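You operate a simulated robot arm through the tools that you are given. There is no shell and no other tool. Be economical: measure what you need, move in short steps, check, and stop when the job is done.

Carry out the task below with a simulated robot arm. There is one attempt and no reset: what you move stays moved.

TASK
Wind the clamped shuttle half full at tension 4.
Fine: blue knob to Half, black knob to 4; shut the guard before you switch on and start; leave the switch on.

The check looks at the end state, three seconds after you hand in, the way a careful person would. Anything else that was tipped, shoved, dropped, spilled or broken makes it a failure.

THE ROBOT
A 7-joint arm with a two-finger parallel gripper, fixed in place. Base frame: the origin is at the foot of the arm, x ahead of it, y to its left, z up. Readings come in m, degrees, newtons and seconds.
With the tool pointing down near the work surface it reaches from about 0.1 to 0.52 m from the base axis. Its first joint turns from -66.0 to 66.0 degrees. Payload 2.5 kg.
The tool frame sits at the grasp point between the pads (the TCP): z along the fingers, y along the line on which they close. The tips reach 0.023 m beyond it. Largest opening 0.094 m; finger width 0.038, thickness 0.01; the body of the gripper, 0.054 by 0.096 m, starts 0.039 m behind the TCP.
Orientation is told as [roll, pitch, yaw] about the base's x, y, z axes, in that order, counted from this pose: with the fingers straight down and closing along the base's y, the tool's x points along the base's -x, its y along +y and its z along -z.

THE INTERFACE
- The arm moves only by the tool servo_tool. Its argument "increments" is a list of rows, each a list of 2 entries, a list of its own where there are three numbers: the shift along the tool's x, y, z in m, then the turn, a rotation vector about the tool's x, y, z in degrees. In form: [[[dx, dy, dz], [wx, wy, wz]], ...]. A call has 1 to 10 rows; each row shifts and turns the commanded pose from where the row before left it, along the tool's axes as they then stand. "gripper" is the finger opening in m, from 0 to 0.094, set as the call begins (left out, the last holds). A row lasts 0.2 s, in which the tool goes at most 0.05 m and 8.6 degrees; a call with a longer step from one row to the next is refused whole, and so is a gripper value outside its range. A pose out of reach is approached as far as the arm can. The call stops where the force on the tool passes 40 N (or 10 N more than at its start, if that is more) or the arm is blocked; 0.2 s more then pass. Each finger travels about 0.108 m/s and halts on what it meets, pressing with about 35 N; the grip force reading is that of the motor and also rises with nothing between the fingers. The clock runs only during rows and for 0.2 s after the last one: add rows that do not move to give the fingers time. The reply holds the time, the measured pose of the TCP, the force on the tool along the base axes, the opening and the grip force, in the units named above and with some noise, with the torque about the TCP (base axes, N m) and any sound that the robot's microphone picked up, and new pictures: "views" is both (left out), scene, wrist or none.
- Cameras (640 x 400 px; columns grow to the right, rows downward): "scene" is fixed at [0.1298, -0.4171, 0.533]; the picture's right is [0.72, -0.69, 0.00], its down [-0.45, -0.47, -0.76] and it looks along [0.52, 0.55, -0.65] (base axes); focal length 214 px, centre (320, 200). "wrist" rides on the gripper at [0.086, 0.016, -0.074] in the tool frame; the picture's right is [-0.18, 0.98, 0.00], its down [-0.58, -0.11, -0.81] and it looks along [-0.79, -0.15, 0.59] (tool axes); focal length 243 px, centre (320, 200). There is no depth. A picture from a camera that has moved, and an enlarged one, comes with that camera's place and axes in the base frame and with its lens.
- inspect(camera, box): a new picture of the part [left, top, right, bottom] of that camera's present view, enlarged. The clock stands still meanwhile.
- finish_job(): hands the job in; it is judged then, once.

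Go step by step. Nothing tells you positions but the pictures and the camera data: compare them with the known pose of the tool, close in by small moves and look again before you grip or let go. The budget is 120 turns and 200 pictures, counting those below and the enlarged ones. Unless the task says otherwise, let go and move clear before handing in, and close with one line.

The tools are called after "Request:" as name(argument=value, ...) on one line, values as JSON. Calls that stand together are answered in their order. servo_tool: Moves the arm, as the interface text tells. Its arguments: {"type":"object","properties":{"increments":{"type":"array","items":{"type":"array"}},"gripper":{"type":"number"},"views":{"type":"string","enum":["both","scene","wrist","none"]}},"required":["increments"]} The other tools are called the same way: inspect (camera, box) takes an enlarged picture of a part of a camera's view; finish_job () hands the job in.

At the start:

```text
time_s: 0.0
ee_pos: [0.3914, -0.222, 0.4035]
tool_rot: [0.0, -0.1, -0.1]
wrist_force: [0.4, 0.2, 0.1]
torque: [-0.01, 0.02, 0.02]
width: 0.0941
grasp_force: 0.0
```

scene: 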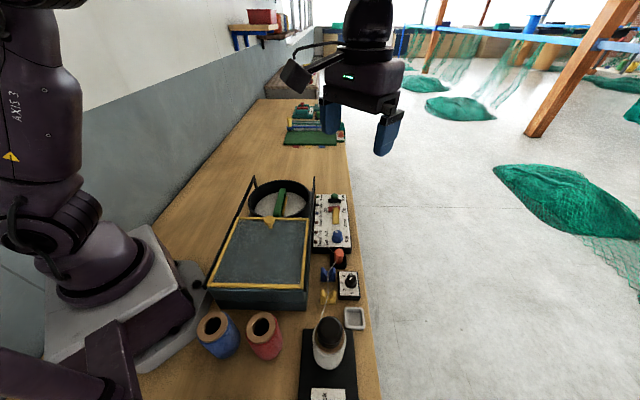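
wrist: 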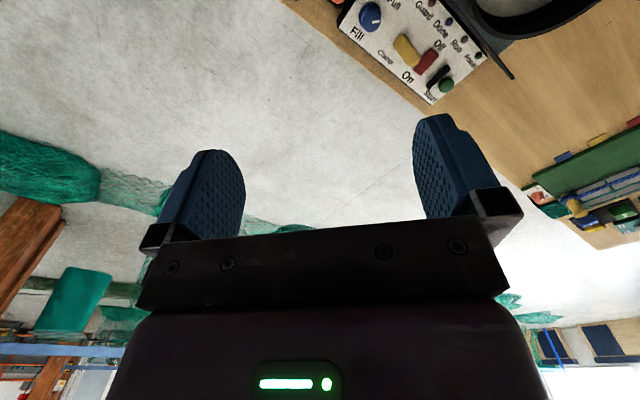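

I see the winder with a control panel, knobs and a guard frame; I'll enlarge the scene to read the controls.

Request:
inspect(camera="scene", box=[280, 170, 400, 245])

Request:
inspect(camera="scene", box=[280, 240, 400, 315])

Request:
inspect(camera="scene", box=[180, 160, 420, 310])

Request:
inspect(camera="wrist", box=[320, 0, 520, 125])

```text
5.33 times, centred on (340, 208) of scene
camera zoom: at [0.1298, -0.4171, 0.533], right [0.72, -0.69, 0.0], down [-0.45, -0.47, -0.76], along [0.52, 0.55, -0.65], focal length 1144 px, centre (213, 160)
```

zoom: 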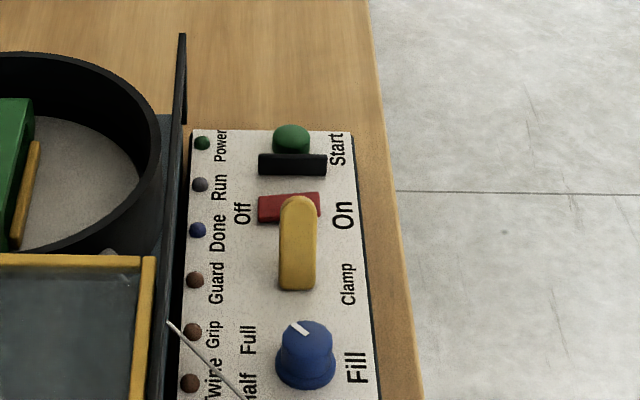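

```text
5.33 times, centred on (340, 278) of scene
camera zoom: at [0.1298, -0.4171, 0.533], right [0.72, -0.69, 0.0], down [-0.45, -0.47, -0.76], along [0.52, 0.55, -0.65], focal length 1144 px, centre (213, -213)
```

zoom: 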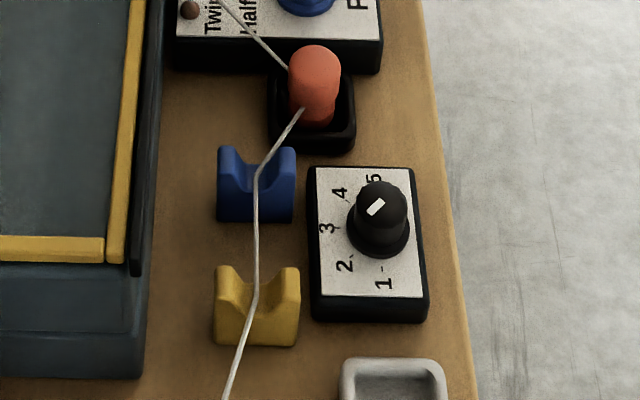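

```text
2.67 times, centred on (300, 235) of scene
camera zoom: at [0.1298, -0.4171, 0.533], right [0.72, -0.69, 0.0], down [-0.45, -0.47, -0.76], along [0.52, 0.55, -0.65], focal length 572 px, centre (373, 107)
```

zoom: 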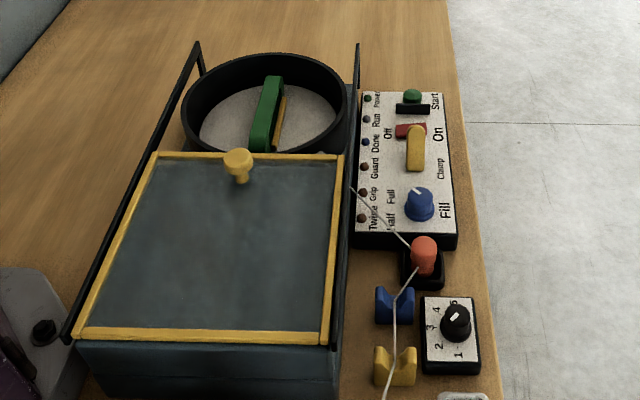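

```text
3.20 times, centred on (420, 62) of wrist
camera zoom: at [0.3054, -0.2054, 0.4785], right [0.18, 0.98, 0.0], down [0.58, -0.11, 0.81], along [0.79, -0.15, -0.59], focal length 776 px, centre (0, 640)
```

zoom: 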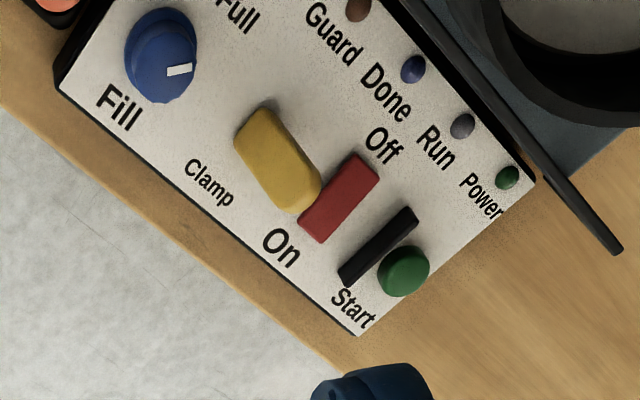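

The control panel is set at about 45° to the base and seems to sit higher than the table plane I assumed. I'll move to a viewpoint facing along the panel to measure by parallax.

Request:
servo_tool(increments=[[[0.02, -0.02, 0.02], [0, 0, 0]], [[0.02, -0.02, 0.02], [0, 0, 0]], [[0.02, -0.02, 0.02], [0, 0, 0]], [[0, 0, 0], [0, 0, -7.5]], [[0, 0, 0], [0, 0, -7.5]], [[0, 0, 0], [0, 0, -7.5]], [[0, 0, 0], [0, 0, -7.5]], [[0, 0, 0], [0, 0, -7.5]], [[0, 0, 0], [0, 0, -7.5]]], gripper=0.0)

```text
time_s: 2.0
ee_pos: [0.3311, -0.2821, 0.343]
tool_rot: [0.0, 0.1, 45.1]
wrist_force: [0.6, 0.1, -0.3]
torque: [0.02, 0.03, -0.01]
width: 0.0
grasp_force: 35.2
camera wrist: at [0.259, -0.3315, 0.4184], right [-0.57, 0.82, 0.0], down [0.49, 0.34, 0.81], along [0.66, 0.46, -0.59], focal length 243 px, centre (320, 200)
```

scene: 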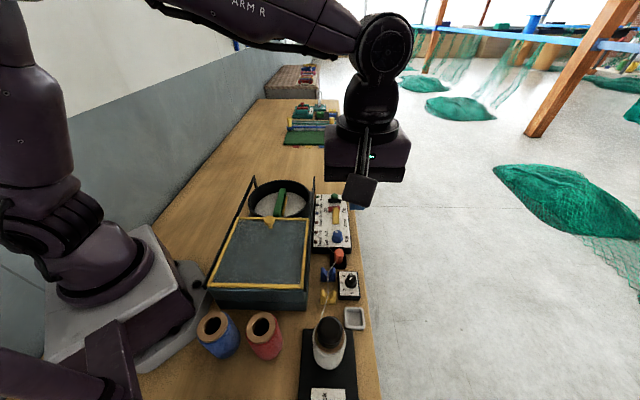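
wrist: 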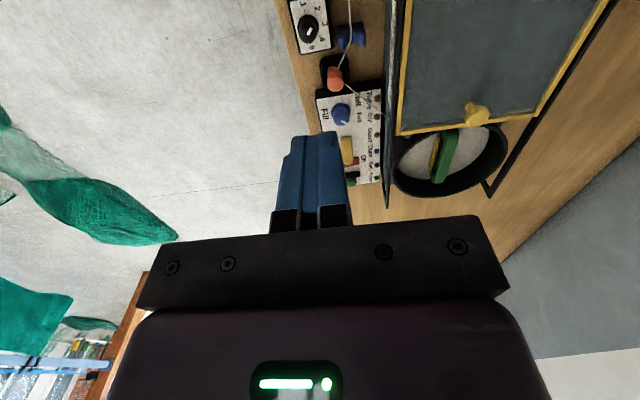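

Request:
inspect(camera="wrist", box=[300, 80, 400, 190])

Request:
inspect(camera="wrist", box=[280, 0, 380, 62])

Request:
inspect(camera="wrist", box=[380, 80, 540, 210])

Request:
inspect(camera="scene", box=[305, 185, 365, 255])

```text
3.64 times, centred on (350, 135) of wrist
camera zoom: at [0.259, -0.3315, 0.4184], right [-0.57, 0.82, 0.0], down [0.49, 0.34, 0.81], along [0.66, 0.46, -0.59], focal length 882 px, centre (211, 436)
```

zoom: 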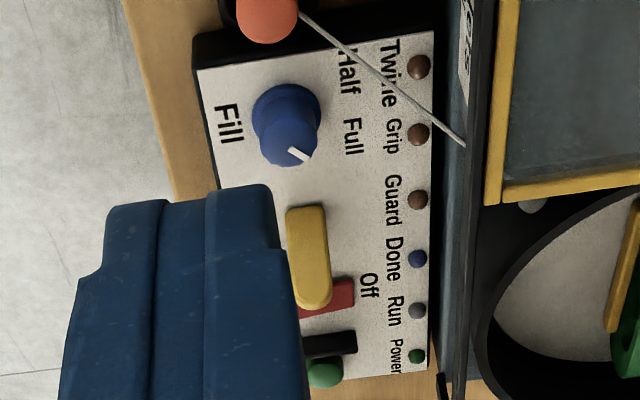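

```text
6.40 times, centred on (330, 31) of wrist
camera zoom: at [0.259, -0.3315, 0.4184], right [-0.57, 0.82, 0.0], down [0.49, 0.34, 0.81], along [0.66, 0.46, -0.59], focal length 1553 px, centre (256, 1282)
```

zoom: 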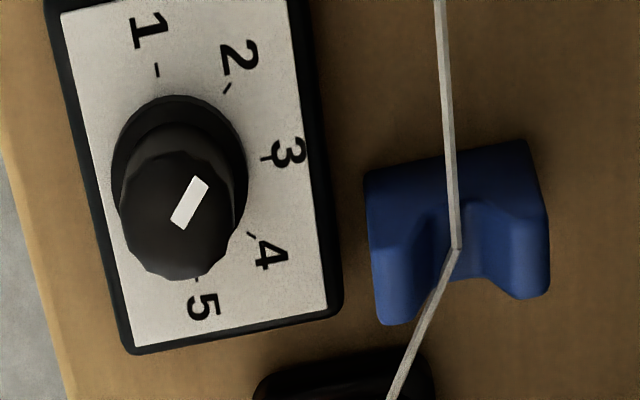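

```text
3.08 times, centred on (460, 145) of wrist
camera zoom: at [0.259, -0.3315, 0.4184], right [-0.57, 0.82, 0.0], down [0.49, 0.34, 0.81], along [0.66, 0.46, -0.59], focal length 746 px, centre (-111, 369)
```

zoom: 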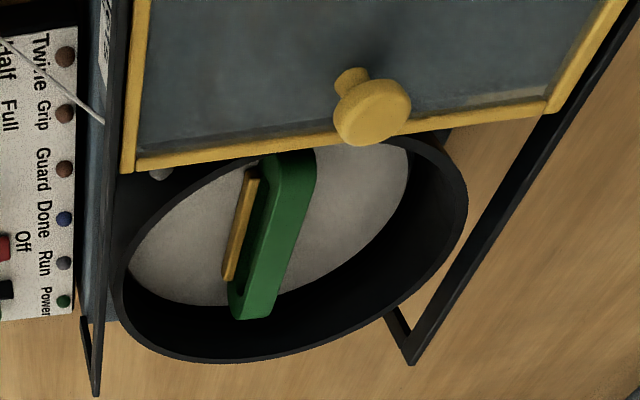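

```text
5.71 times, centred on (335, 220) of scene
camera zoom: at [0.1298, -0.4171, 0.533], right [0.72, -0.69, 0.0], down [-0.45, -0.47, -0.76], along [0.52, 0.55, -0.65], focal length 1226 px, centre (234, 86)
```

zoom: 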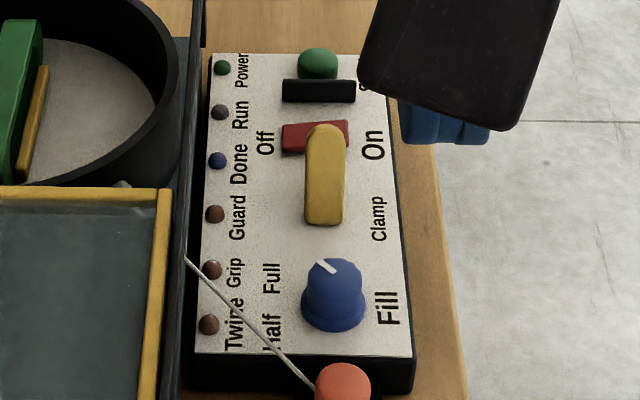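

I take the tension knob to be at 2 and the fill pointer somewhere near or past Full. I'll go closer to read both dials properly.

Request:
servo_tool(increments=[[[-0.028, 0, 0.022], [0, 0, 0]], [[-0.028, 0, 0.022], [0, 0, 0]], [[-0.028, 0, 0.022], [0, 0, 0]], [[-0.028, 0, 0.022], [0, 0, 0]], [[-0.028, 0, 0.022], [0, 0, 0]]], views="both")

```text
time_s: 3.2
ee_pos: [0.4294, -0.1831, 0.2327]
tool_rot: [0.0, 0.0, 45.0]
wrist_force: [0.4, -0.3, -0.3]
torque: [-0.01, 0.03, 0.0]
width: 0.0
grasp_force: 35.0
camera wrist: at [0.3559, -0.2325, 0.3079], right [-0.56, 0.83, 0.0], down [0.49, 0.33, 0.81], along [0.67, 0.46, -0.59], focal length 243 px, centre (320, 200)
```

scene: 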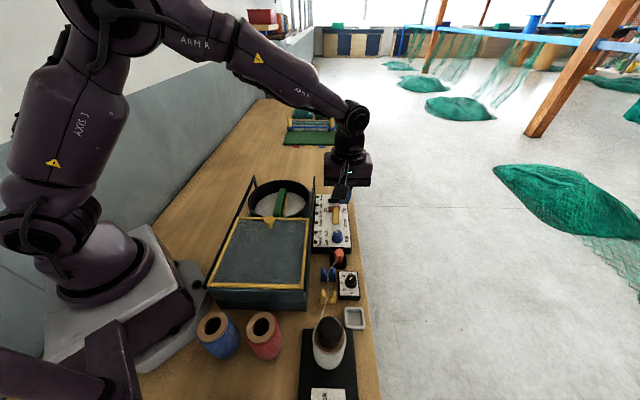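
wrist: 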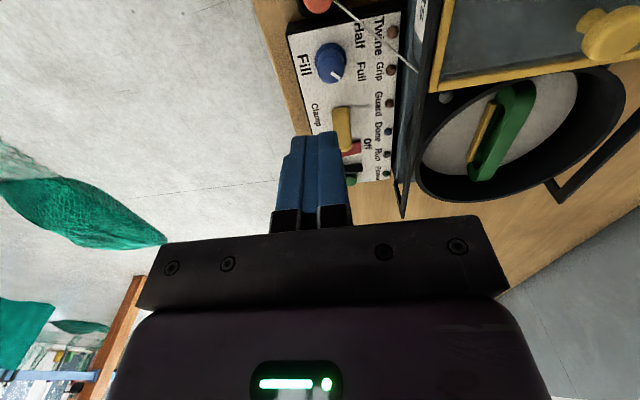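

Request:
inspect(camera="wrist", box=[285, 10, 405, 100])

Request:
inspect(camera="wrist", box=[400, 0, 640, 210])

```text
4.44 times, centred on (345, 55) of wrist
camera zoom: at [0.3559, -0.2325, 0.3079], right [-0.56, 0.83, 0.0], down [0.49, 0.33, 0.81], along [0.67, 0.46, -0.59], focal length 1078 px, centre (209, 844)
```

zoom: 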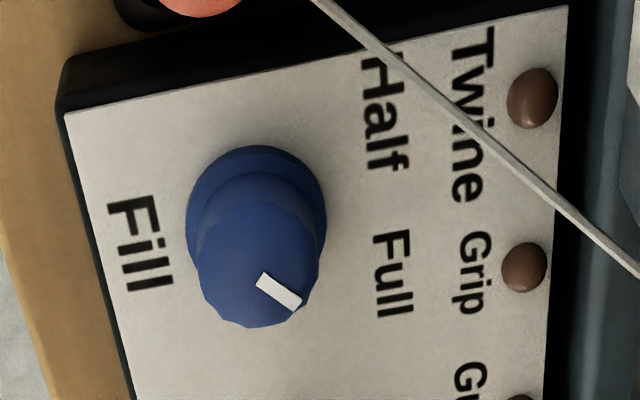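

```text
1.90 times, centred on (520, 105) of wrist
camera zoom: at [0.3559, -0.2325, 0.3079], right [-0.56, 0.83, 0.0], down [0.49, 0.33, 0.81], along [0.67, 0.46, -0.59], focal length 462 px, centre (-61, 381)
```

zoom: 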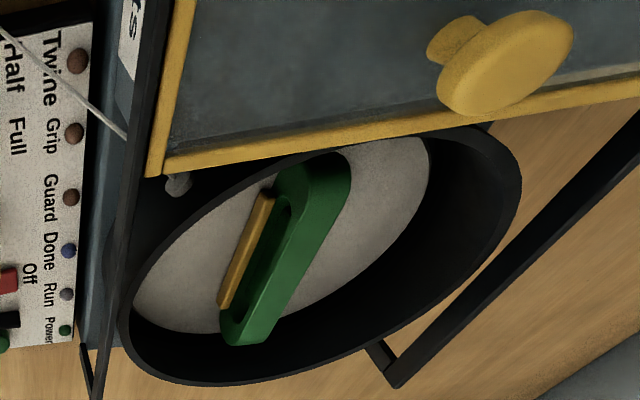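

Triangulation puts the fill knob top centre at about (0.457, -0.146, 0.042) and the panel face at z≈0.015. I'll turn to yaw 0, open, and hover over the knob.

Request:
servo_tool(increments=[[[0, 0, 0], [0, 0, 7.5]], [[0, 0, 0], [0, 0, 7.5]], [[0, 0, 0], [0, 0, 7.5]], [[0, 0, 0], [0, 0, 7.5]], [[0, 0, 0], [0, 0, 7.5]], [[0, 0, 0], [0, 0, 7.5]], [[-0.014, 0.018, 0.04], [0, 0, 0]], [[-0.0136, 0.0186, 0.04], [0, 0, 0]], [[0, 0, 0.03], [0, 0, 0]]], gripper=0.056)

```text
time_s: 5.2
ee_pos: [0.4585, -0.1472, 0.1227]
tool_rot: [0.0, 0.0, 0.0]
wrist_force: [0.7, 1.1, 0.4]
torque: [0.01, -0.05, -0.01]
width: 0.0559
grasp_force: 0.2
camera wrist: at [0.372, -0.1307, 0.1989], right [0.18, 0.98, 0.0], down [0.58, -0.11, 0.81], along [0.79, -0.15, -0.59], focal length 243 px, centre (320, 200)
```

scene: 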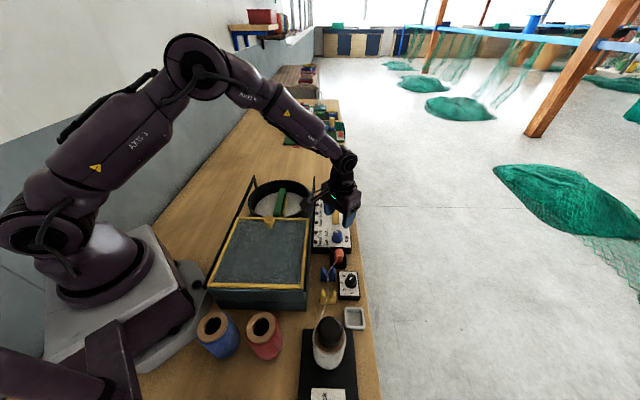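
wrist: 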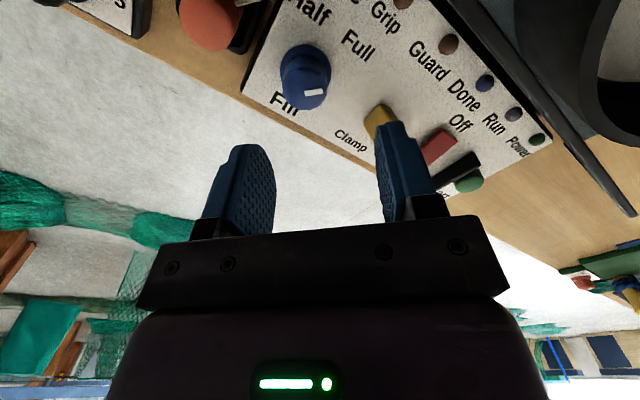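

Request:
servo_tool(increments=[[[0, 0, 0.013], [0, 0, -5]], [[0, 0, 0.013], [0, 0, -5]], [[0, 0, 0.013], [0, 0, -5]]], gripper=0.052)

Request:
inspect(camera="scene", box=[300, 190, 380, 260])

Request:
inspect(camera="wrist", box=[180, 20, 500, 220])

```text
time_s: 6.0
ee_pos: [0.4587, -0.1473, 0.0836]
tool_rot: [0.0, 0.0, 15.2]
wrist_force: [-0.5, 0.9, -0.3]
torque: [0.03, -0.01, 0.01]
width: 0.052
grasp_force: 0.0
camera wrist: at [0.3708, -0.1539, 0.1604], right [-0.08, 1.0, 0.0], down [0.59, 0.05, 0.81], along [0.8, 0.06, -0.59], focal length 243 px, centre (320, 200)
```

scene: 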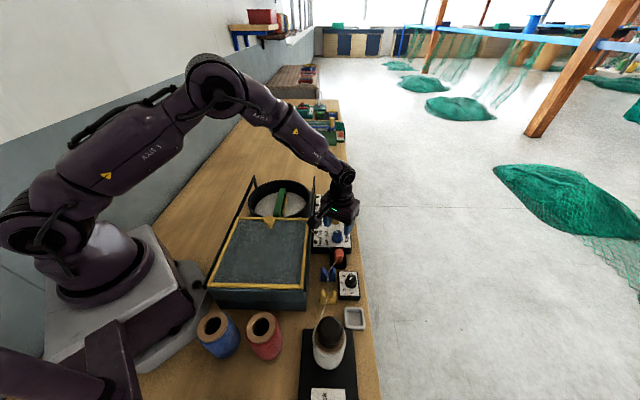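
wrist: 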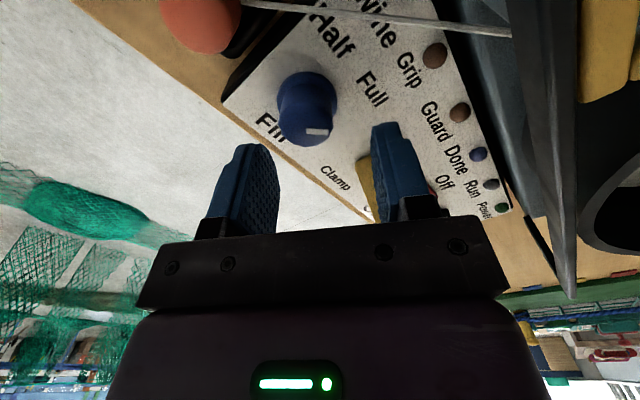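

```text
5.71 times, centred on (340, 225) of scene
camera zoom: at [0.1298, -0.4171, 0.533], right [0.72, -0.69, 0.0], down [-0.45, -0.47, -0.76], along [0.52, 0.55, -0.65], focal length 1226 px, centre (206, 57)
```

zoom: 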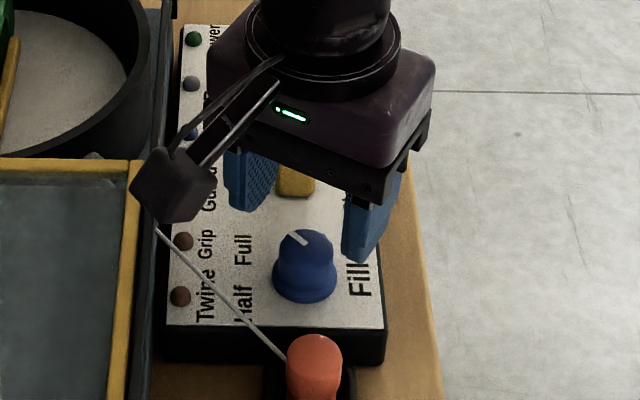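

```text
2.00 times, centred on (340, 120) of wrist
camera zoom: at [0.3708, -0.1539, 0.1604], right [-0.08, 1.0, 0.0], down [0.59, 0.05, 0.81], along [0.8, 0.06, -0.59], focal length 485 px, centre (280, 360)
```

zoom: 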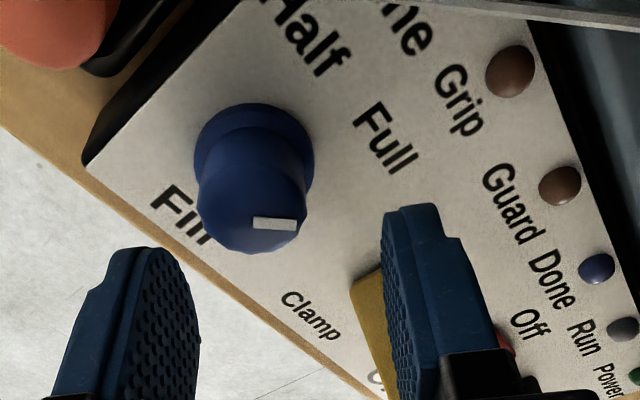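

The knob lies nearly centred under the fingers. I'll shift 4 mm, descend around it, and close.

Request:
servo_tool(increments=[[[0, -0.004, 0.012], [0, 0, 0]], [[0, 0, 0.012], [0, 0, 0]], [[0, 0, 0.011], [0, 0, 0]]], views="wrist")

Request:
inspect(camera="scene", box=[300, 190, 380, 260])

```text
time_s: 6.9
ee_pos: [0.4597, -0.1504, 0.053]
tool_rot: [0.0, 0.0, 15.1]
wrist_force: [-1.3, 0.6, 2.3]
torque: [-0.05, -0.04, 0.01]
width: 0.0518
grasp_force: 0.0
stopped in row 3: the force on the tool passed its limit (the readings are from after the stop); the commanded pose is now the measured one
camera wrist: at [0.3724, -0.1573, 0.1289], right [-0.08, 1.0, 0.0], down [0.59, 0.05, 0.81], along [0.8, 0.06, -0.59], focal length 243 px, centre (320, 200)
```

wrist: 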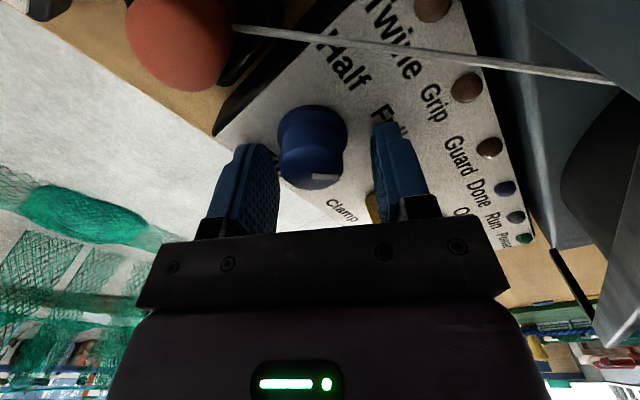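

```text
5.71 times, centred on (340, 225) of scene
camera zoom: at [0.1298, -0.4171, 0.533], right [0.72, -0.69, 0.0], down [-0.45, -0.47, -0.76], along [0.52, 0.55, -0.65], focal length 1226 px, centre (206, 57)
```

zoom: 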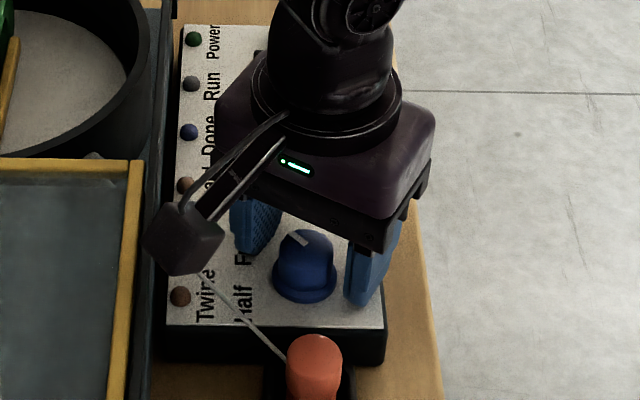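

Something touched at tip height 0.03; most likely the wrist camera against the guard rail (camera at n≈0.374, rail ≈0.352 across). I'll rise, turn to yaw ~45 so the camera sits over the free lane, and check.

Request:
servo_tool(increments=[[[0, -0.002, -0.02], [0, 0, 0]], [[0, 0, -0.015], [0, 0, 0]], [[0, 0, 0], [0, 0, -7.5]], [[0, 0, 0], [0, 0, -7.5]], [[0, 0, 0], [0, 0, -7.5]], [[0, 0, 0], [0, 0, -7.5]]], views="wrist")

Request:
inspect(camera="scene", box=[220, 160, 380, 270])

```text
time_s: 8.3
ee_pos: [0.461, -0.154, 0.0884]
tool_rot: [0.1, 0.2, 45.2]
wrist_force: [-0.9, -0.3, 1.1]
torque: [0.01, -0.03, 0.0]
width: 0.0517
grasp_force: 0.1
camera wrist: at [0.3882, -0.2024, 0.1633], right [-0.57, 0.82, 0.0], down [0.49, 0.34, 0.81], along [0.66, 0.46, -0.59], focal length 243 px, centre (320, 200)
```

wrist: 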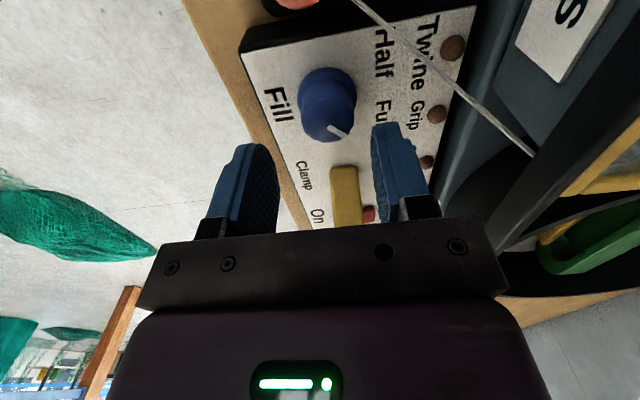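

```text
3.64 times, centred on (300, 215) of scene
camera zoom: at [0.1298, -0.4171, 0.533], right [0.72, -0.69, 0.0], down [-0.45, -0.47, -0.76], along [0.52, 0.55, -0.65], focal length 780 px, centre (393, 146)
```

zoom: 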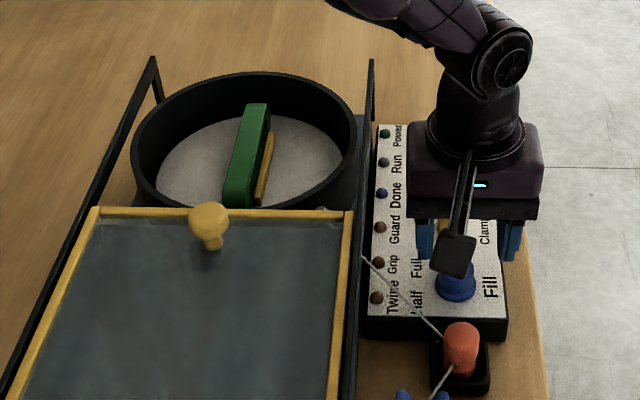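

View is clear now, and the twine runs along x≈0.405, about 5 cm from the knob, so turning here is safe. Descending around the knob.

Request:
servo_tool(increments=[[[0, 0.003, 0.015], [0, 0, 0]], [[0, 0, 0.015], [0, 0, 0]], [[0, 0, 0.01], [0, 0, 0]]], views="wrist")

```text
time_s: 9.1
ee_pos: [0.4589, -0.1529, 0.0535]
tool_rot: [0.2, 0.1, 45.1]
wrist_force: [-1.6, -0.1, 4.7]
torque: [-0.04, -0.09, 0.01]
width: 0.0512
grasp_force: 0.2
stopped in row 3: the force on the tool passed its limit (the readings are from after the stop); the commanded pose is now the measured one
camera wrist: at [0.3866, -0.2009, 0.129], right [-0.57, 0.82, 0.0], down [0.49, 0.34, 0.8], along [0.66, 0.46, -0.59], focal length 243 px, centre (320, 200)
```

wrist: 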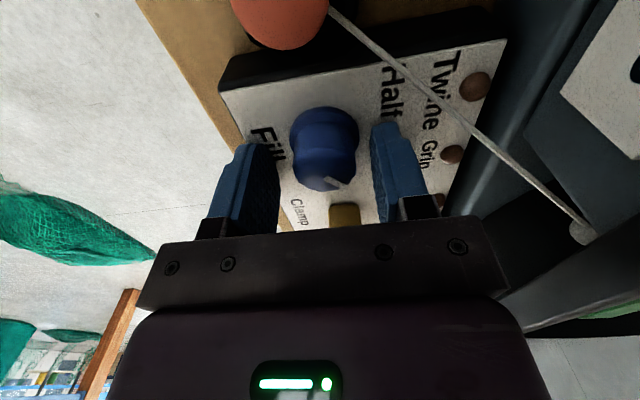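

Contact again at the same height, so the tips are probably on the panel face; that's deep enough. I'll back off 2 mm and grip the knob.

Request:
servo_tool(increments=[[[0, 0, -0.002], [0, 0, 0]], [[0, 0, 0], [0, 0, 0]], [[0, 0, 0], [0, 0, 0]]], gripper=0.02, views="wrist")

Request:
inspect(camera="scene", box=[300, 190, 380, 260])

```text
time_s: 9.9
ee_pos: [0.4577, -0.1507, 0.0532]
tool_rot: [0.6, 0.2, 45.2]
wrist_force: [-19.6, 13.7, 3.4]
torque: [0.47, -0.07, -0.43]
width: 0.0354
grasp_force: 17.7
camera wrist: at [0.3855, -0.1993, 0.1296], right [-0.57, 0.82, 0.01], down [0.5, 0.33, 0.8], along [0.66, 0.46, -0.6], focal length 243 px, centre (320, 200)
```

wrist: 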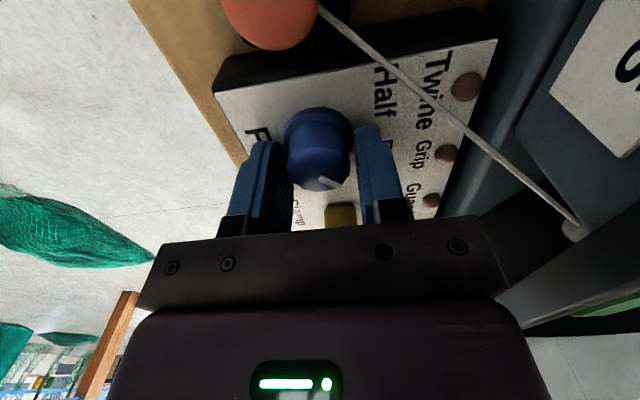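

```text
5.71 times, centred on (340, 225) of scene
camera zoom: at [0.1298, -0.4171, 0.533], right [0.72, -0.69, 0.0], down [-0.45, -0.47, -0.76], along [0.52, 0.55, -0.65], focal length 1226 px, centre (206, 57)
```

zoom: 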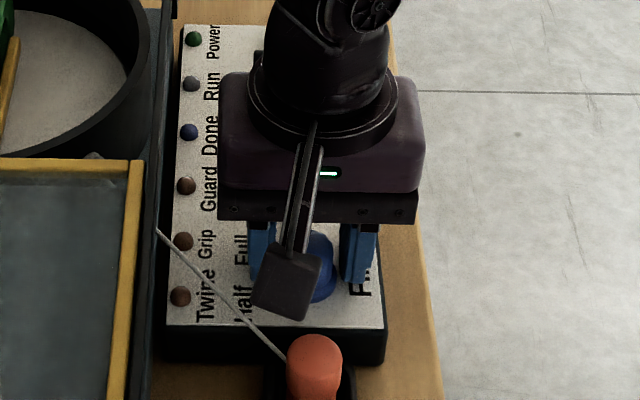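

The grip is off-centre (the right finger bears on the knob). I'll open slightly, shift 3 mm along tool +y and regrip.

Request:
servo_tool(increments=[[[0, 0, 0], [0, 0, 0]], [[0, 0.003, 0], [0, 0, 0]]], gripper=0.046, views="none")

Request:
servo_tool(increments=[[[0, 0, 0], [0, 0, 0]], [[0, 0, 0], [0, 0, 0]], [[0, 0, 0], [0, 0, 0]]], gripper=0.02, views="wrist")

```text
time_s: 10.5
ee_pos: [0.4567, -0.1512, 0.0552]
tool_rot: [-0.2, 0.1, 45.0]
wrist_force: [0.4, 0.2, 0.1]
torque: [0.01, -0.04, -0.02]
width: 0.0458
grasp_force: 0.1
```

```text
time_s: 11.3
ee_pos: [0.4575, -0.1493, 0.0548]
tool_rot: [0.2, 0.1, 45.1]
wrist_force: [-13.5, 8.6, 11.4]
torque: [0.01, 0.42, -0.12]
width: 0.0332
grasp_force: 45.3
camera wrist: at [0.3841, -0.1985, 0.1307], right [-0.57, 0.82, 0.0], down [0.49, 0.33, 0.8], along [0.66, 0.46, -0.59], focal length 243 px, centre (320, 200)
```

wrist: 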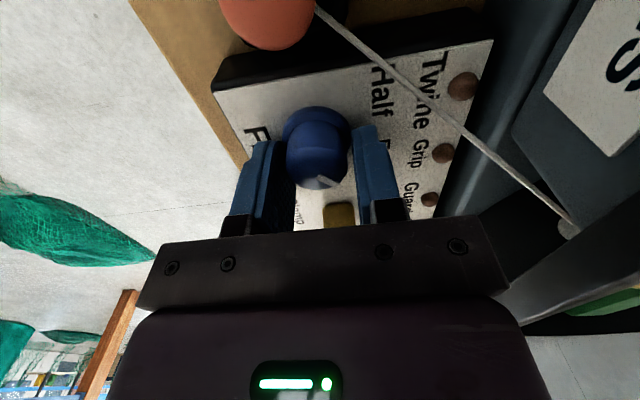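

Gripped firmly. Now turning the knob counter-clockwise (seen from above), first half.

Request:
servo_tool(increments=[[[0, 0.0015, 0], [0, 0, -5]], [[0, 0, 0], [0, 0, -7.5]], [[0, 0, 0], [0, 0, -7.5]], [[0, 0, 0], [0, 0, -7.5]], [[0, 0, 0], [0, 0, -7.5]], [[0, 0, 0], [0, 0, -7.5]]], views="wrist")

```text
time_s: 12.3
ee_pos: [0.4538, -0.1469, 0.0552]
tool_rot: [0.9, 0.1, 70.1]
wrist_force: [-2.1, 0.5, 1.3]
torque: [0.18, -0.17, -0.05]
width: 0.0334
grasp_force: 44.6
stopped in row 4: the force on the tool passed its limit (the readings are from after the stop); the commanded pose is now the measured one
camera wrist: at [0.4095, -0.2225, 0.1305], right [-0.86, 0.51, 0.01], down [0.31, 0.51, 0.8], along [0.4, 0.7, -0.6], focal length 243 px, centre (320, 200)
```

wrist: 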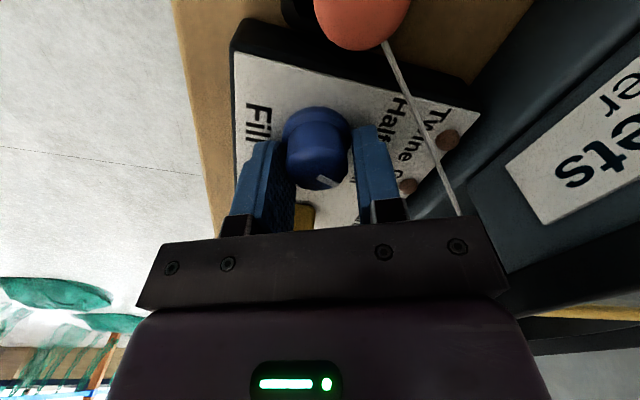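

Request:
servo_tool(increments=[[[0, 0, 0], [0, 0, -6]], [[0, 0, 0], [0, 0, -6]], [[0, 0, 0], [0, 0, -6]], [[0, 0, 0], [0, 0, -6]], [[0, 0, 0], [0, 0, -6]]], views="wrist")

```text
time_s: 13.2
ee_pos: [0.4496, -0.1471, 0.0545]
tool_rot: [1.6, -0.3, 89.9]
wrist_force: [-1.7, 1.2, 3.6]
torque: [0.11, -0.12, -0.03]
width: 0.0335
grasp_force: 44.8
stopped in row 4: the force on the tool passed its limit (the readings are from after the stop); the commanded pose is now the measured one
camera wrist: at [0.4361, -0.2328, 0.1299], right [-0.98, 0.19, 0.03], down [0.13, 0.58, 0.81], along [0.13, 0.8, -0.59], focal length 243 px, centre (320, 200)
```

wrist: 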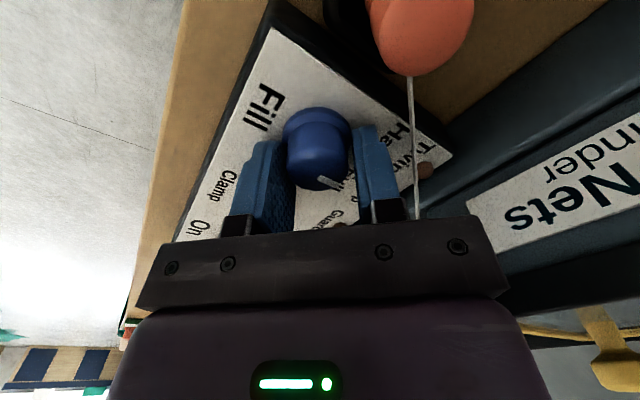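

The knob follows. My grip is ~9 mm off the knob axis, so I'll add a matching sideways shift while rotating on.

Request:
servo_tool(increments=[[[0.0003, 0.0009, 0], [0, 0, -6]], [[0.0003, 0.0009, 0], [0, 0, -6]], [[0.0003, 0.0009, 0], [0, 0, -6]], [[0.0003, 0.0009, 0], [0, 0, -6]], [[0.0003, 0.0009, 0], [0, 0, -6]], [[0.0003, 0.0009, 0], [0, 0, -6]], [[0.0003, 0.0009, 0], [0, 0, -6]]], views="wrist")

```text
time_s: 14.8
ee_pos: [0.4451, -0.148, 0.0544]
tool_rot: [1.1, -1.6, 132.1]
wrist_force: [-23.1, 14.0, 21.2]
torque: [-0.35, 0.1, -0.07]
width: 0.0335
grasp_force: 45.1
camera wrist: at [0.4929, -0.2242, 0.1277], right [-0.85, -0.52, 0.02], down [-0.28, 0.5, 0.82], along [-0.44, 0.69, -0.57], focal length 243 px, centre (320, 200)
```

wrist: 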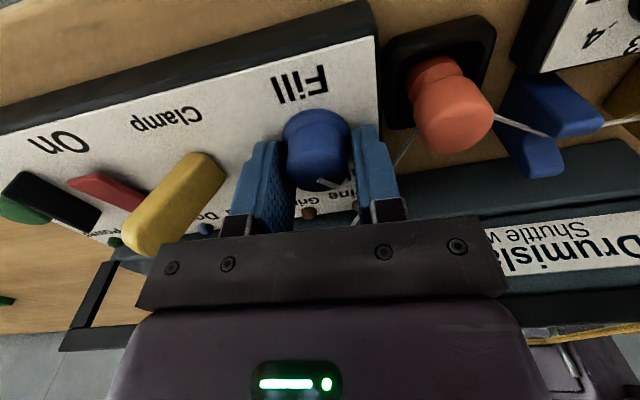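

Turned to about the Half direction. Release, rise, and inspect.

Request:
servo_tool(increments=[[[0, 0, 0], [0, 0, 0]], [[0, 0, -0.01], [0, 0, 0]], [[0, 0, -0.02], [0, 0, 0]], [[0, 0, -0.03], [0, 0, 0]], [[0.03, 0, -0.03], [0, 0, 0]]], gripper=0.046, views="wrist")

Request:
inspect(camera="wrist", box=[240, 20, 420, 130])

Request:
inspect(camera="scene", box=[300, 210, 380, 300])

```text
time_s: 16.0
ee_pos: [0.4691, -0.1746, 0.1453]
tool_rot: [1.0, -1.4, 131.8]
wrist_force: [-0.4, -0.5, -0.9]
torque: [0.02, 0.0, -0.03]
width: 0.0457
grasp_force: 0.1
camera wrist: at [0.5161, -0.2492, 0.2185], right [-0.85, -0.52, 0.02], down [-0.28, 0.5, 0.82], along [-0.44, 0.69, -0.58], focal length 243 px, centre (320, 200)
```

wrist: 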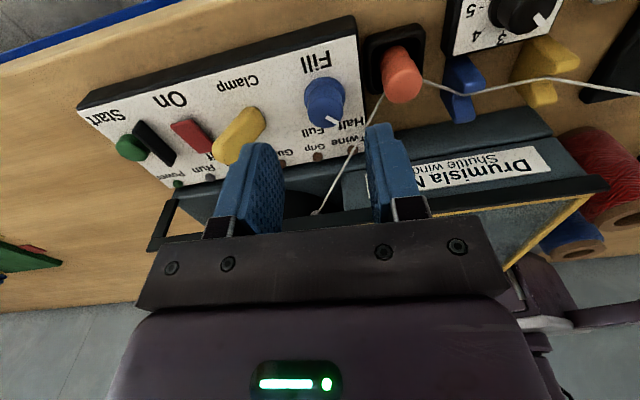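

```text
3.56 times, centred on (330, 75) of wrist
camera zoom: at [0.5161, -0.2492, 0.2185], right [-0.85, -0.52, 0.02], down [-0.28, 0.5, 0.82], along [-0.44, 0.69, -0.58], focal length 863 px, centre (284, 644)
```

zoom: 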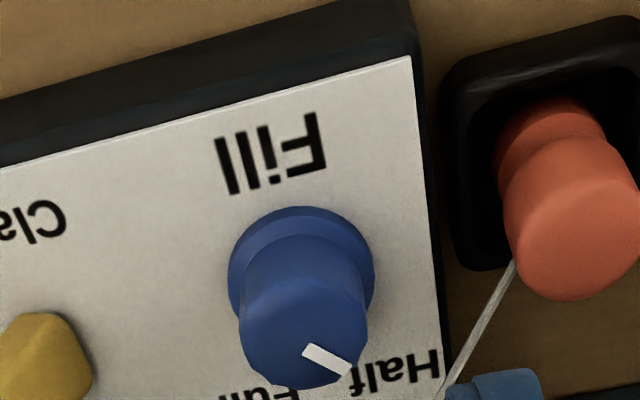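

```text
4.44 times, centred on (340, 255) of scene
camera zoom: at [0.1298, -0.4171, 0.533], right [0.72, -0.69, 0.0], down [-0.45, -0.47, -0.76], along [0.52, 0.55, -0.65], focal length 953 px, centre (231, -44)
```

zoom: 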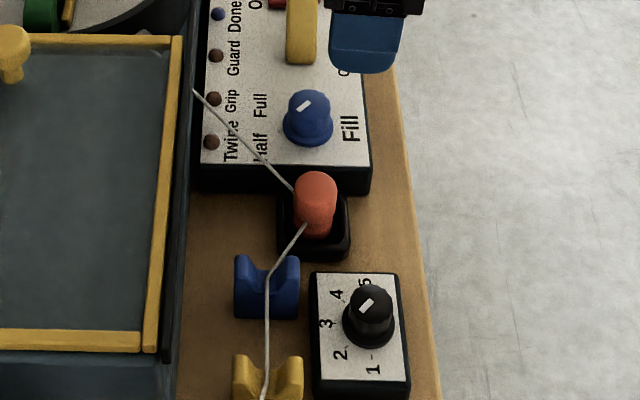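

Fill pointer now at azimuth ~180°, i.e. squarely at Half. Next is the tension knob: it points to 2, with ticks 45° apart, so it needs +90° clockwise. I'll move above it.

Request:
servo_tool(increments=[[[0.002, 0.033, 0], [0, 0, 0]], [[0.002, 0.033, 0], [0, 0, 0]], [[0.002, 0.033, 0], [0, 0, 0]], [[0.001, 0.033, 0.02], [0, 0, 0]], [[0, 0, 0.025], [0, 0, 0]]], gripper=0.05, views="wrist")

Request:
inspect(camera="scene", box=[300, 230, 400, 320])

```text
time_s: 17.2
ee_pos: [0.3706, -0.2679, 0.1012]
tool_rot: [1.0, -1.3, 132.0]
wrist_force: [0.5, 0.0, 0.2]
torque: [0.0, 0.02, 0.06]
width: 0.0503
grasp_force: 0.0
camera wrist: at [0.4196, -0.3422, 0.1751], right [-0.85, -0.52, 0.02], down [-0.29, 0.5, 0.82], along [-0.44, 0.69, -0.58], focal length 243 px, centre (320, 200)
```

wrist: 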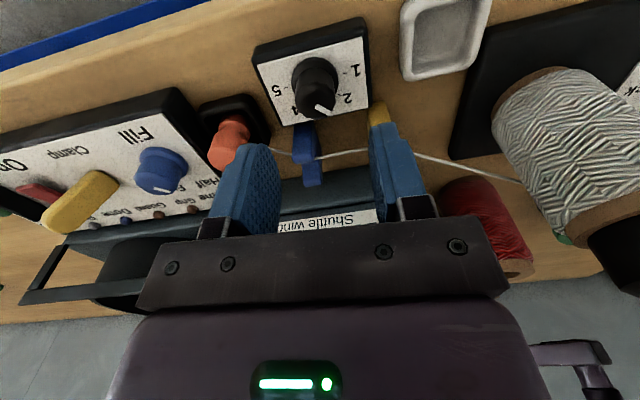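

```text
4.44 times, centred on (350, 275) of scene
camera zoom: at [0.1298, -0.4171, 0.533], right [0.72, -0.69, 0.0], down [-0.45, -0.47, -0.76], along [0.52, 0.55, -0.65], focal length 953 px, centre (187, -133)
```

zoom: 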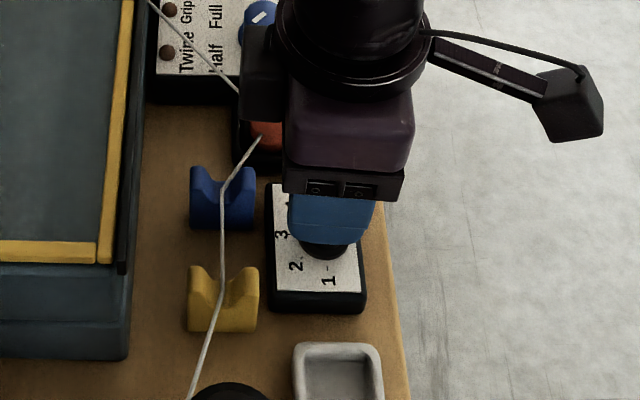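

Request:
servo_tool(increments=[[[0.0048, -0.0016, 0.015], [0, 0, 0]], [[0, 0, 0.015], [0, 0, 0]], [[0, 0, 0.011], [0, 0, -2]]], views="wrist")

Request:
inspect(camera="scene", box=[300, 230, 400, 320])

```text
time_s: 18.0
ee_pos: [0.377, -0.269, 0.0589]
tool_rot: [1.0, -1.2, 133.9]
wrist_force: [0.6, 0.4, 0.5]
torque: [0.01, 0.01, -0.01]
width: 0.05
grasp_force: 0.0
camera wrist: at [0.4265, -0.3423, 0.1333], right [-0.84, -0.55, 0.02], down [-0.3, 0.49, 0.82], along [-0.46, 0.68, -0.58], focal length 243 px, centre (320, 200)
```

wrist: 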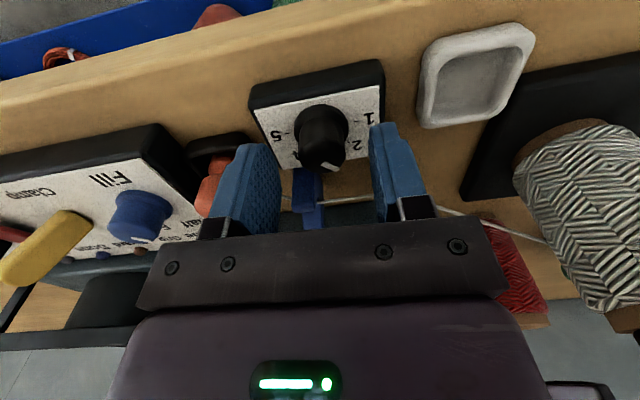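

```text
4.44 times, centred on (350, 275) of scene
camera zoom: at [0.1298, -0.4171, 0.533], right [0.72, -0.69, 0.0], down [-0.45, -0.47, -0.76], along [0.52, 0.55, -0.65], focal length 953 px, centre (187, -133)
```

zoom: 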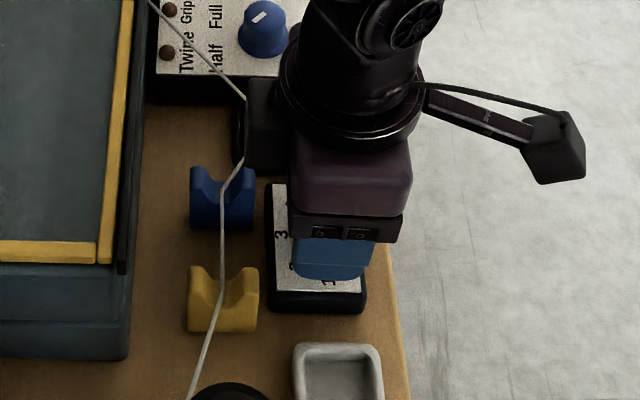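

Request:
inspect(camera="scene", box=[305, 232, 365, 282])

Request:
inspect(camera="wrist", box=[150, 120, 470, 240])

```text
8.00 times, centred on (335, 257) of scene
camera zoom: at [0.1298, -0.4171, 0.533], right [0.72, -0.69, 0.0], down [-0.45, -0.47, -0.76], along [0.52, 0.55, -0.65], focal length 1716 px, centre (200, -256)
```

zoom: 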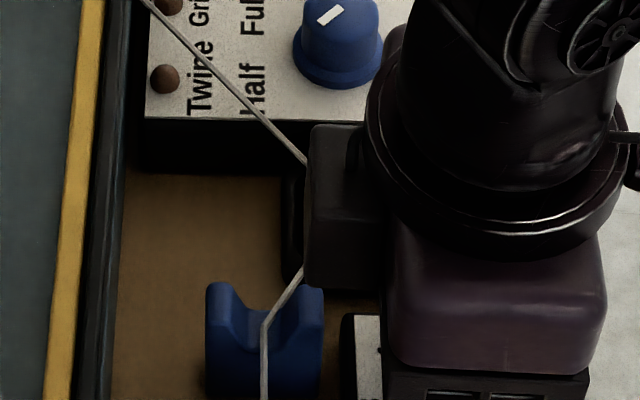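

```text
2.00 times, centred on (310, 180) of wrist
camera zoom: at [0.4265, -0.3423, 0.1333], right [-0.84, -0.55, 0.02], down [-0.3, 0.49, 0.82], along [-0.46, 0.68, -0.58], focal length 485 px, centre (340, 240)
```

zoom: 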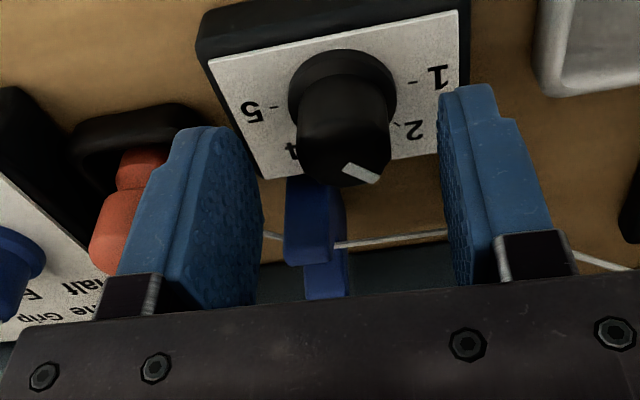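

The twine is only occluded, not touched. I'll lower a little more and grip.

Request:
servo_tool(increments=[[[0, 0, 0.004], [0, 0, 0]], [[0, 0, 0.003], [0, 0, 0]]], views="none")

Request:
servo_tool(increments=[[[0, 0, 0], [0, 0, 0]], [[0, 0, 0], [0, 0, 0]], [[0, 0, 0], [0, 0, 0]]], gripper=0.02, views="wrist")

```text
time_s: 18.6
ee_pos: [0.3768, -0.2687, 0.0518]
tool_rot: [0.9, -1.3, 133.9]
wrist_force: [-0.2, 0.0, 0.2]
torque: [0.02, -0.02, -0.01]
width: 0.0502
grasp_force: 0.0
```

```text
time_s: 19.4
ee_pos: [0.3754, -0.2696, 0.0519]
tool_rot: [1.2, -1.4, 133.9]
wrist_force: [-7.2, -6.0, -0.6]
torque: [0.07, 0.2, 0.0]
width: 0.0235
grasp_force: 45.0
camera wrist: at [0.4259, -0.3434, 0.126], right [-0.84, -0.55, 0.02], down [-0.3, 0.49, 0.82], along [-0.46, 0.68, -0.58], focal length 243 px, centre (320, 200)
```

wrist: 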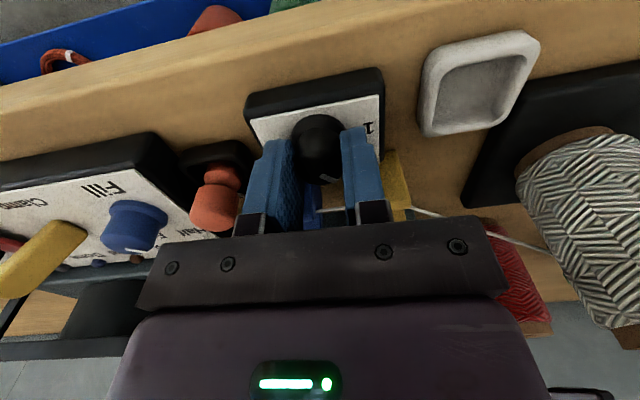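

Request:
servo_tool(increments=[[[0, 0.0015, 0], [0, 0, 4]], [[0, 0, 0], [0, 0, 6]], [[0, 0, 0], [0, 0, 6]], [[0, 0, 0], [0, 0, 6]], [[0, 0, 0], [0, 0, 6]]], views="none")

```text
time_s: 20.6
ee_pos: [0.3759, -0.2697, 0.0522]
tool_rot: [1.1, -0.7, 106.1]
wrist_force: [15.6, -9.6, -29.9]
torque: [0.39, -0.33, 0.01]
width: 0.0233
grasp_force: 45.2
```

Request:
servo_tool(increments=[[[0.001, -0.001, 0.001], [0, 0, 4]], [[0, 0, 0], [0, 0, 6]], [[0, 0, 0], [0, 0, 6]], [[0, 0, 0], [0, 0, 6]], [[0, 0, 0], [0, 0, 6]]], views="wrist")

```text
time_s: 21.8
ee_pos: [0.3768, -0.2692, 0.0529]
tool_rot: [1.5, 0.0, 77.9]
wrist_force: [-3.1, 11.8, 19.5]
torque: [1.25, -0.56, -0.01]
width: 0.0236
grasp_force: 44.9
camera wrist: at [0.3451, -0.3506, 0.1283], right [-0.92, 0.39, 0.03], down [0.25, 0.54, 0.8], along [0.3, 0.75, -0.59], focal length 243 px, centre (320, 200)
```

wrist: 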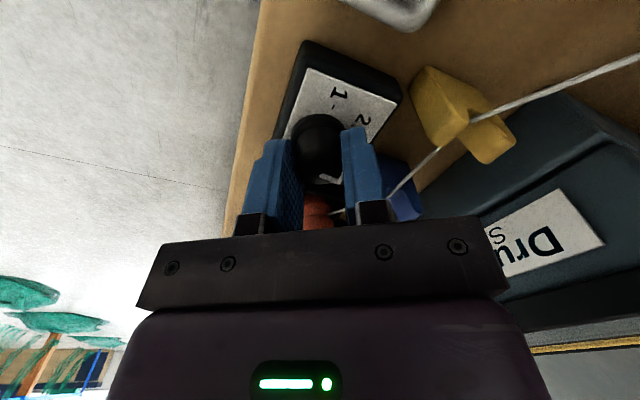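

Request:
servo_tool(increments=[[[-0.001, 0, -0.0015], [0, 0, 4]], [[0, 0, 0], [0, 0, 6]], [[0, 0, 0], [0, 0, 6]], [[0, 0, 0], [0, 0, 6]], [[0, 0, 0], [0, 0, 6]], [[0, 0, 0], [0, 0, 6]]], views="wrist")

```text
time_s: 23.1
ee_pos: [0.3775, -0.2698, 0.0526]
tool_rot: [0.8, 0.7, 48.9]
wrist_force: [1.4, -0.5, -3.1]
torque: [-0.34, 0.21, 0.02]
width: 0.0234
grasp_force: 45.3
stopped in row 6: the force on the tool passed its limit (the readings are from after the stop); the commanded pose is now the measured one
camera wrist: at [0.3103, -0.324, 0.1293], right [-0.62, 0.78, 0.01], down [0.48, 0.37, 0.8], along [0.62, 0.5, -0.6], focal length 243 px, centre (320, 200)
```

wrist: 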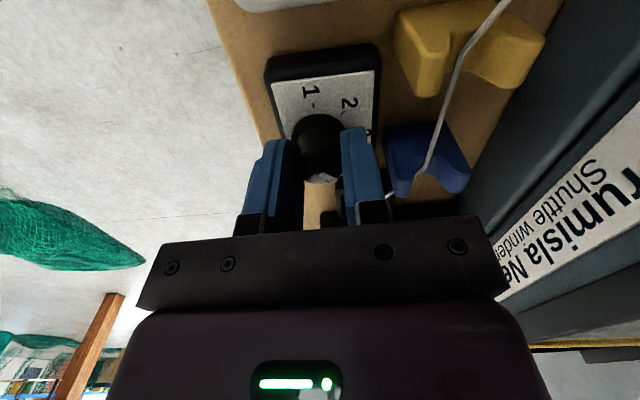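

Request:
servo_tool(increments=[[[0, 0, 0], [0, 0, 3]], [[0, 0, 0], [0, 0, 2.5]]], views="none")

Request:
servo_tool(increments=[[[0, 0, 0], [0, 0, 0]], [[0, 0, 0], [0, 0, 0]], [[0, 0, -0.015], [0, 0, 0]], [[0, 0, -0.025], [0, 0, 0]], [[0.01, 0, -0.03], [0, 0, 0]], [[0.01, 0, -0.03], [0, 0, 0]]], gripper=0.042, views="wrist")

Request:
inspect(camera="wrist", box=[240, 0, 420, 140])

Request:
inspect(camera="scene", box=[300, 220, 390, 310])

```text
time_s: 23.7
ee_pos: [0.3766, -0.2694, 0.0522]
tool_rot: [0.7, 0.8, 43.3]
wrist_force: [0.3, -2.8, -0.6]
torque: [0.83, -0.99, 0.0]
width: 0.0233
grasp_force: 45.1
```

```text
time_s: 25.1
ee_pos: [0.3651, -0.2849, 0.1535]
tool_rot: [0.8, 0.8, 43.4]
wrist_force: [0.5, 0.5, -0.7]
torque: [-0.03, -0.01, -0.03]
width: 0.0421
grasp_force: 0.1
camera wrist: at [0.2933, -0.3324, 0.2299], right [-0.54, 0.84, 0.01], down [0.51, 0.32, 0.8], along [0.67, 0.44, -0.6], focal length 243 px, centre (320, 200)
```

wrist: 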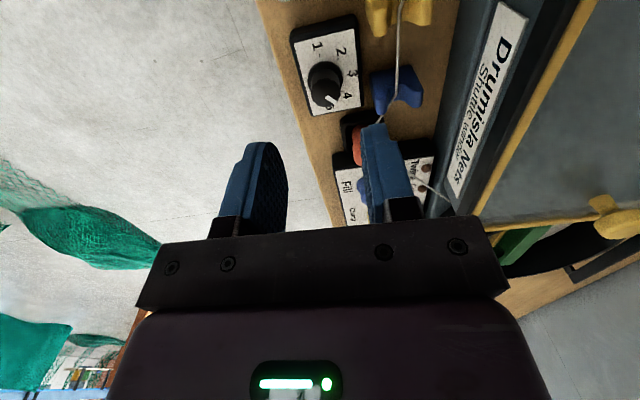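

```text
2.86 times, centred on (330, 70) of wrist
camera zoom: at [0.2933, -0.3324, 0.2299], right [-0.54, 0.84, 0.01], down [0.51, 0.32, 0.8], along [0.67, 0.44, -0.6], focal length 693 px, centre (291, 571)
```

zoom: 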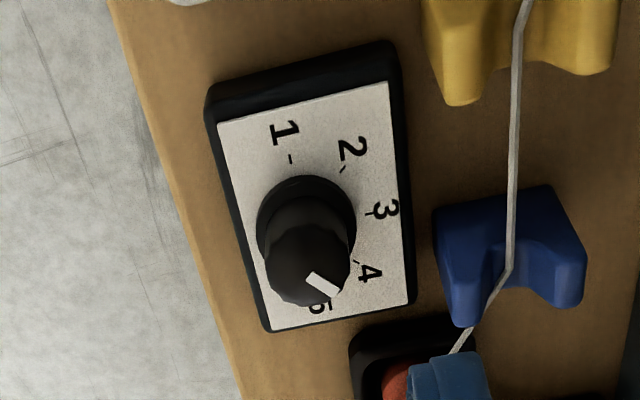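

```text
4.44 times, centred on (345, 265) of scene
camera zoom: at [0.1299, -0.4171, 0.533], right [0.72, -0.69, 0.0], down [-0.45, -0.47, -0.76], along [0.52, 0.55, -0.65], focal length 953 px, centre (209, -89)
```

zoom: 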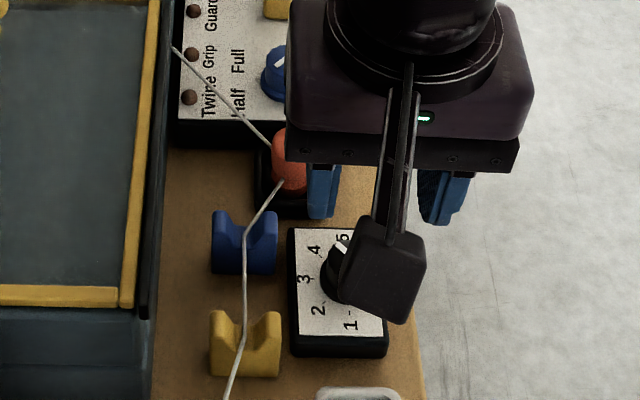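

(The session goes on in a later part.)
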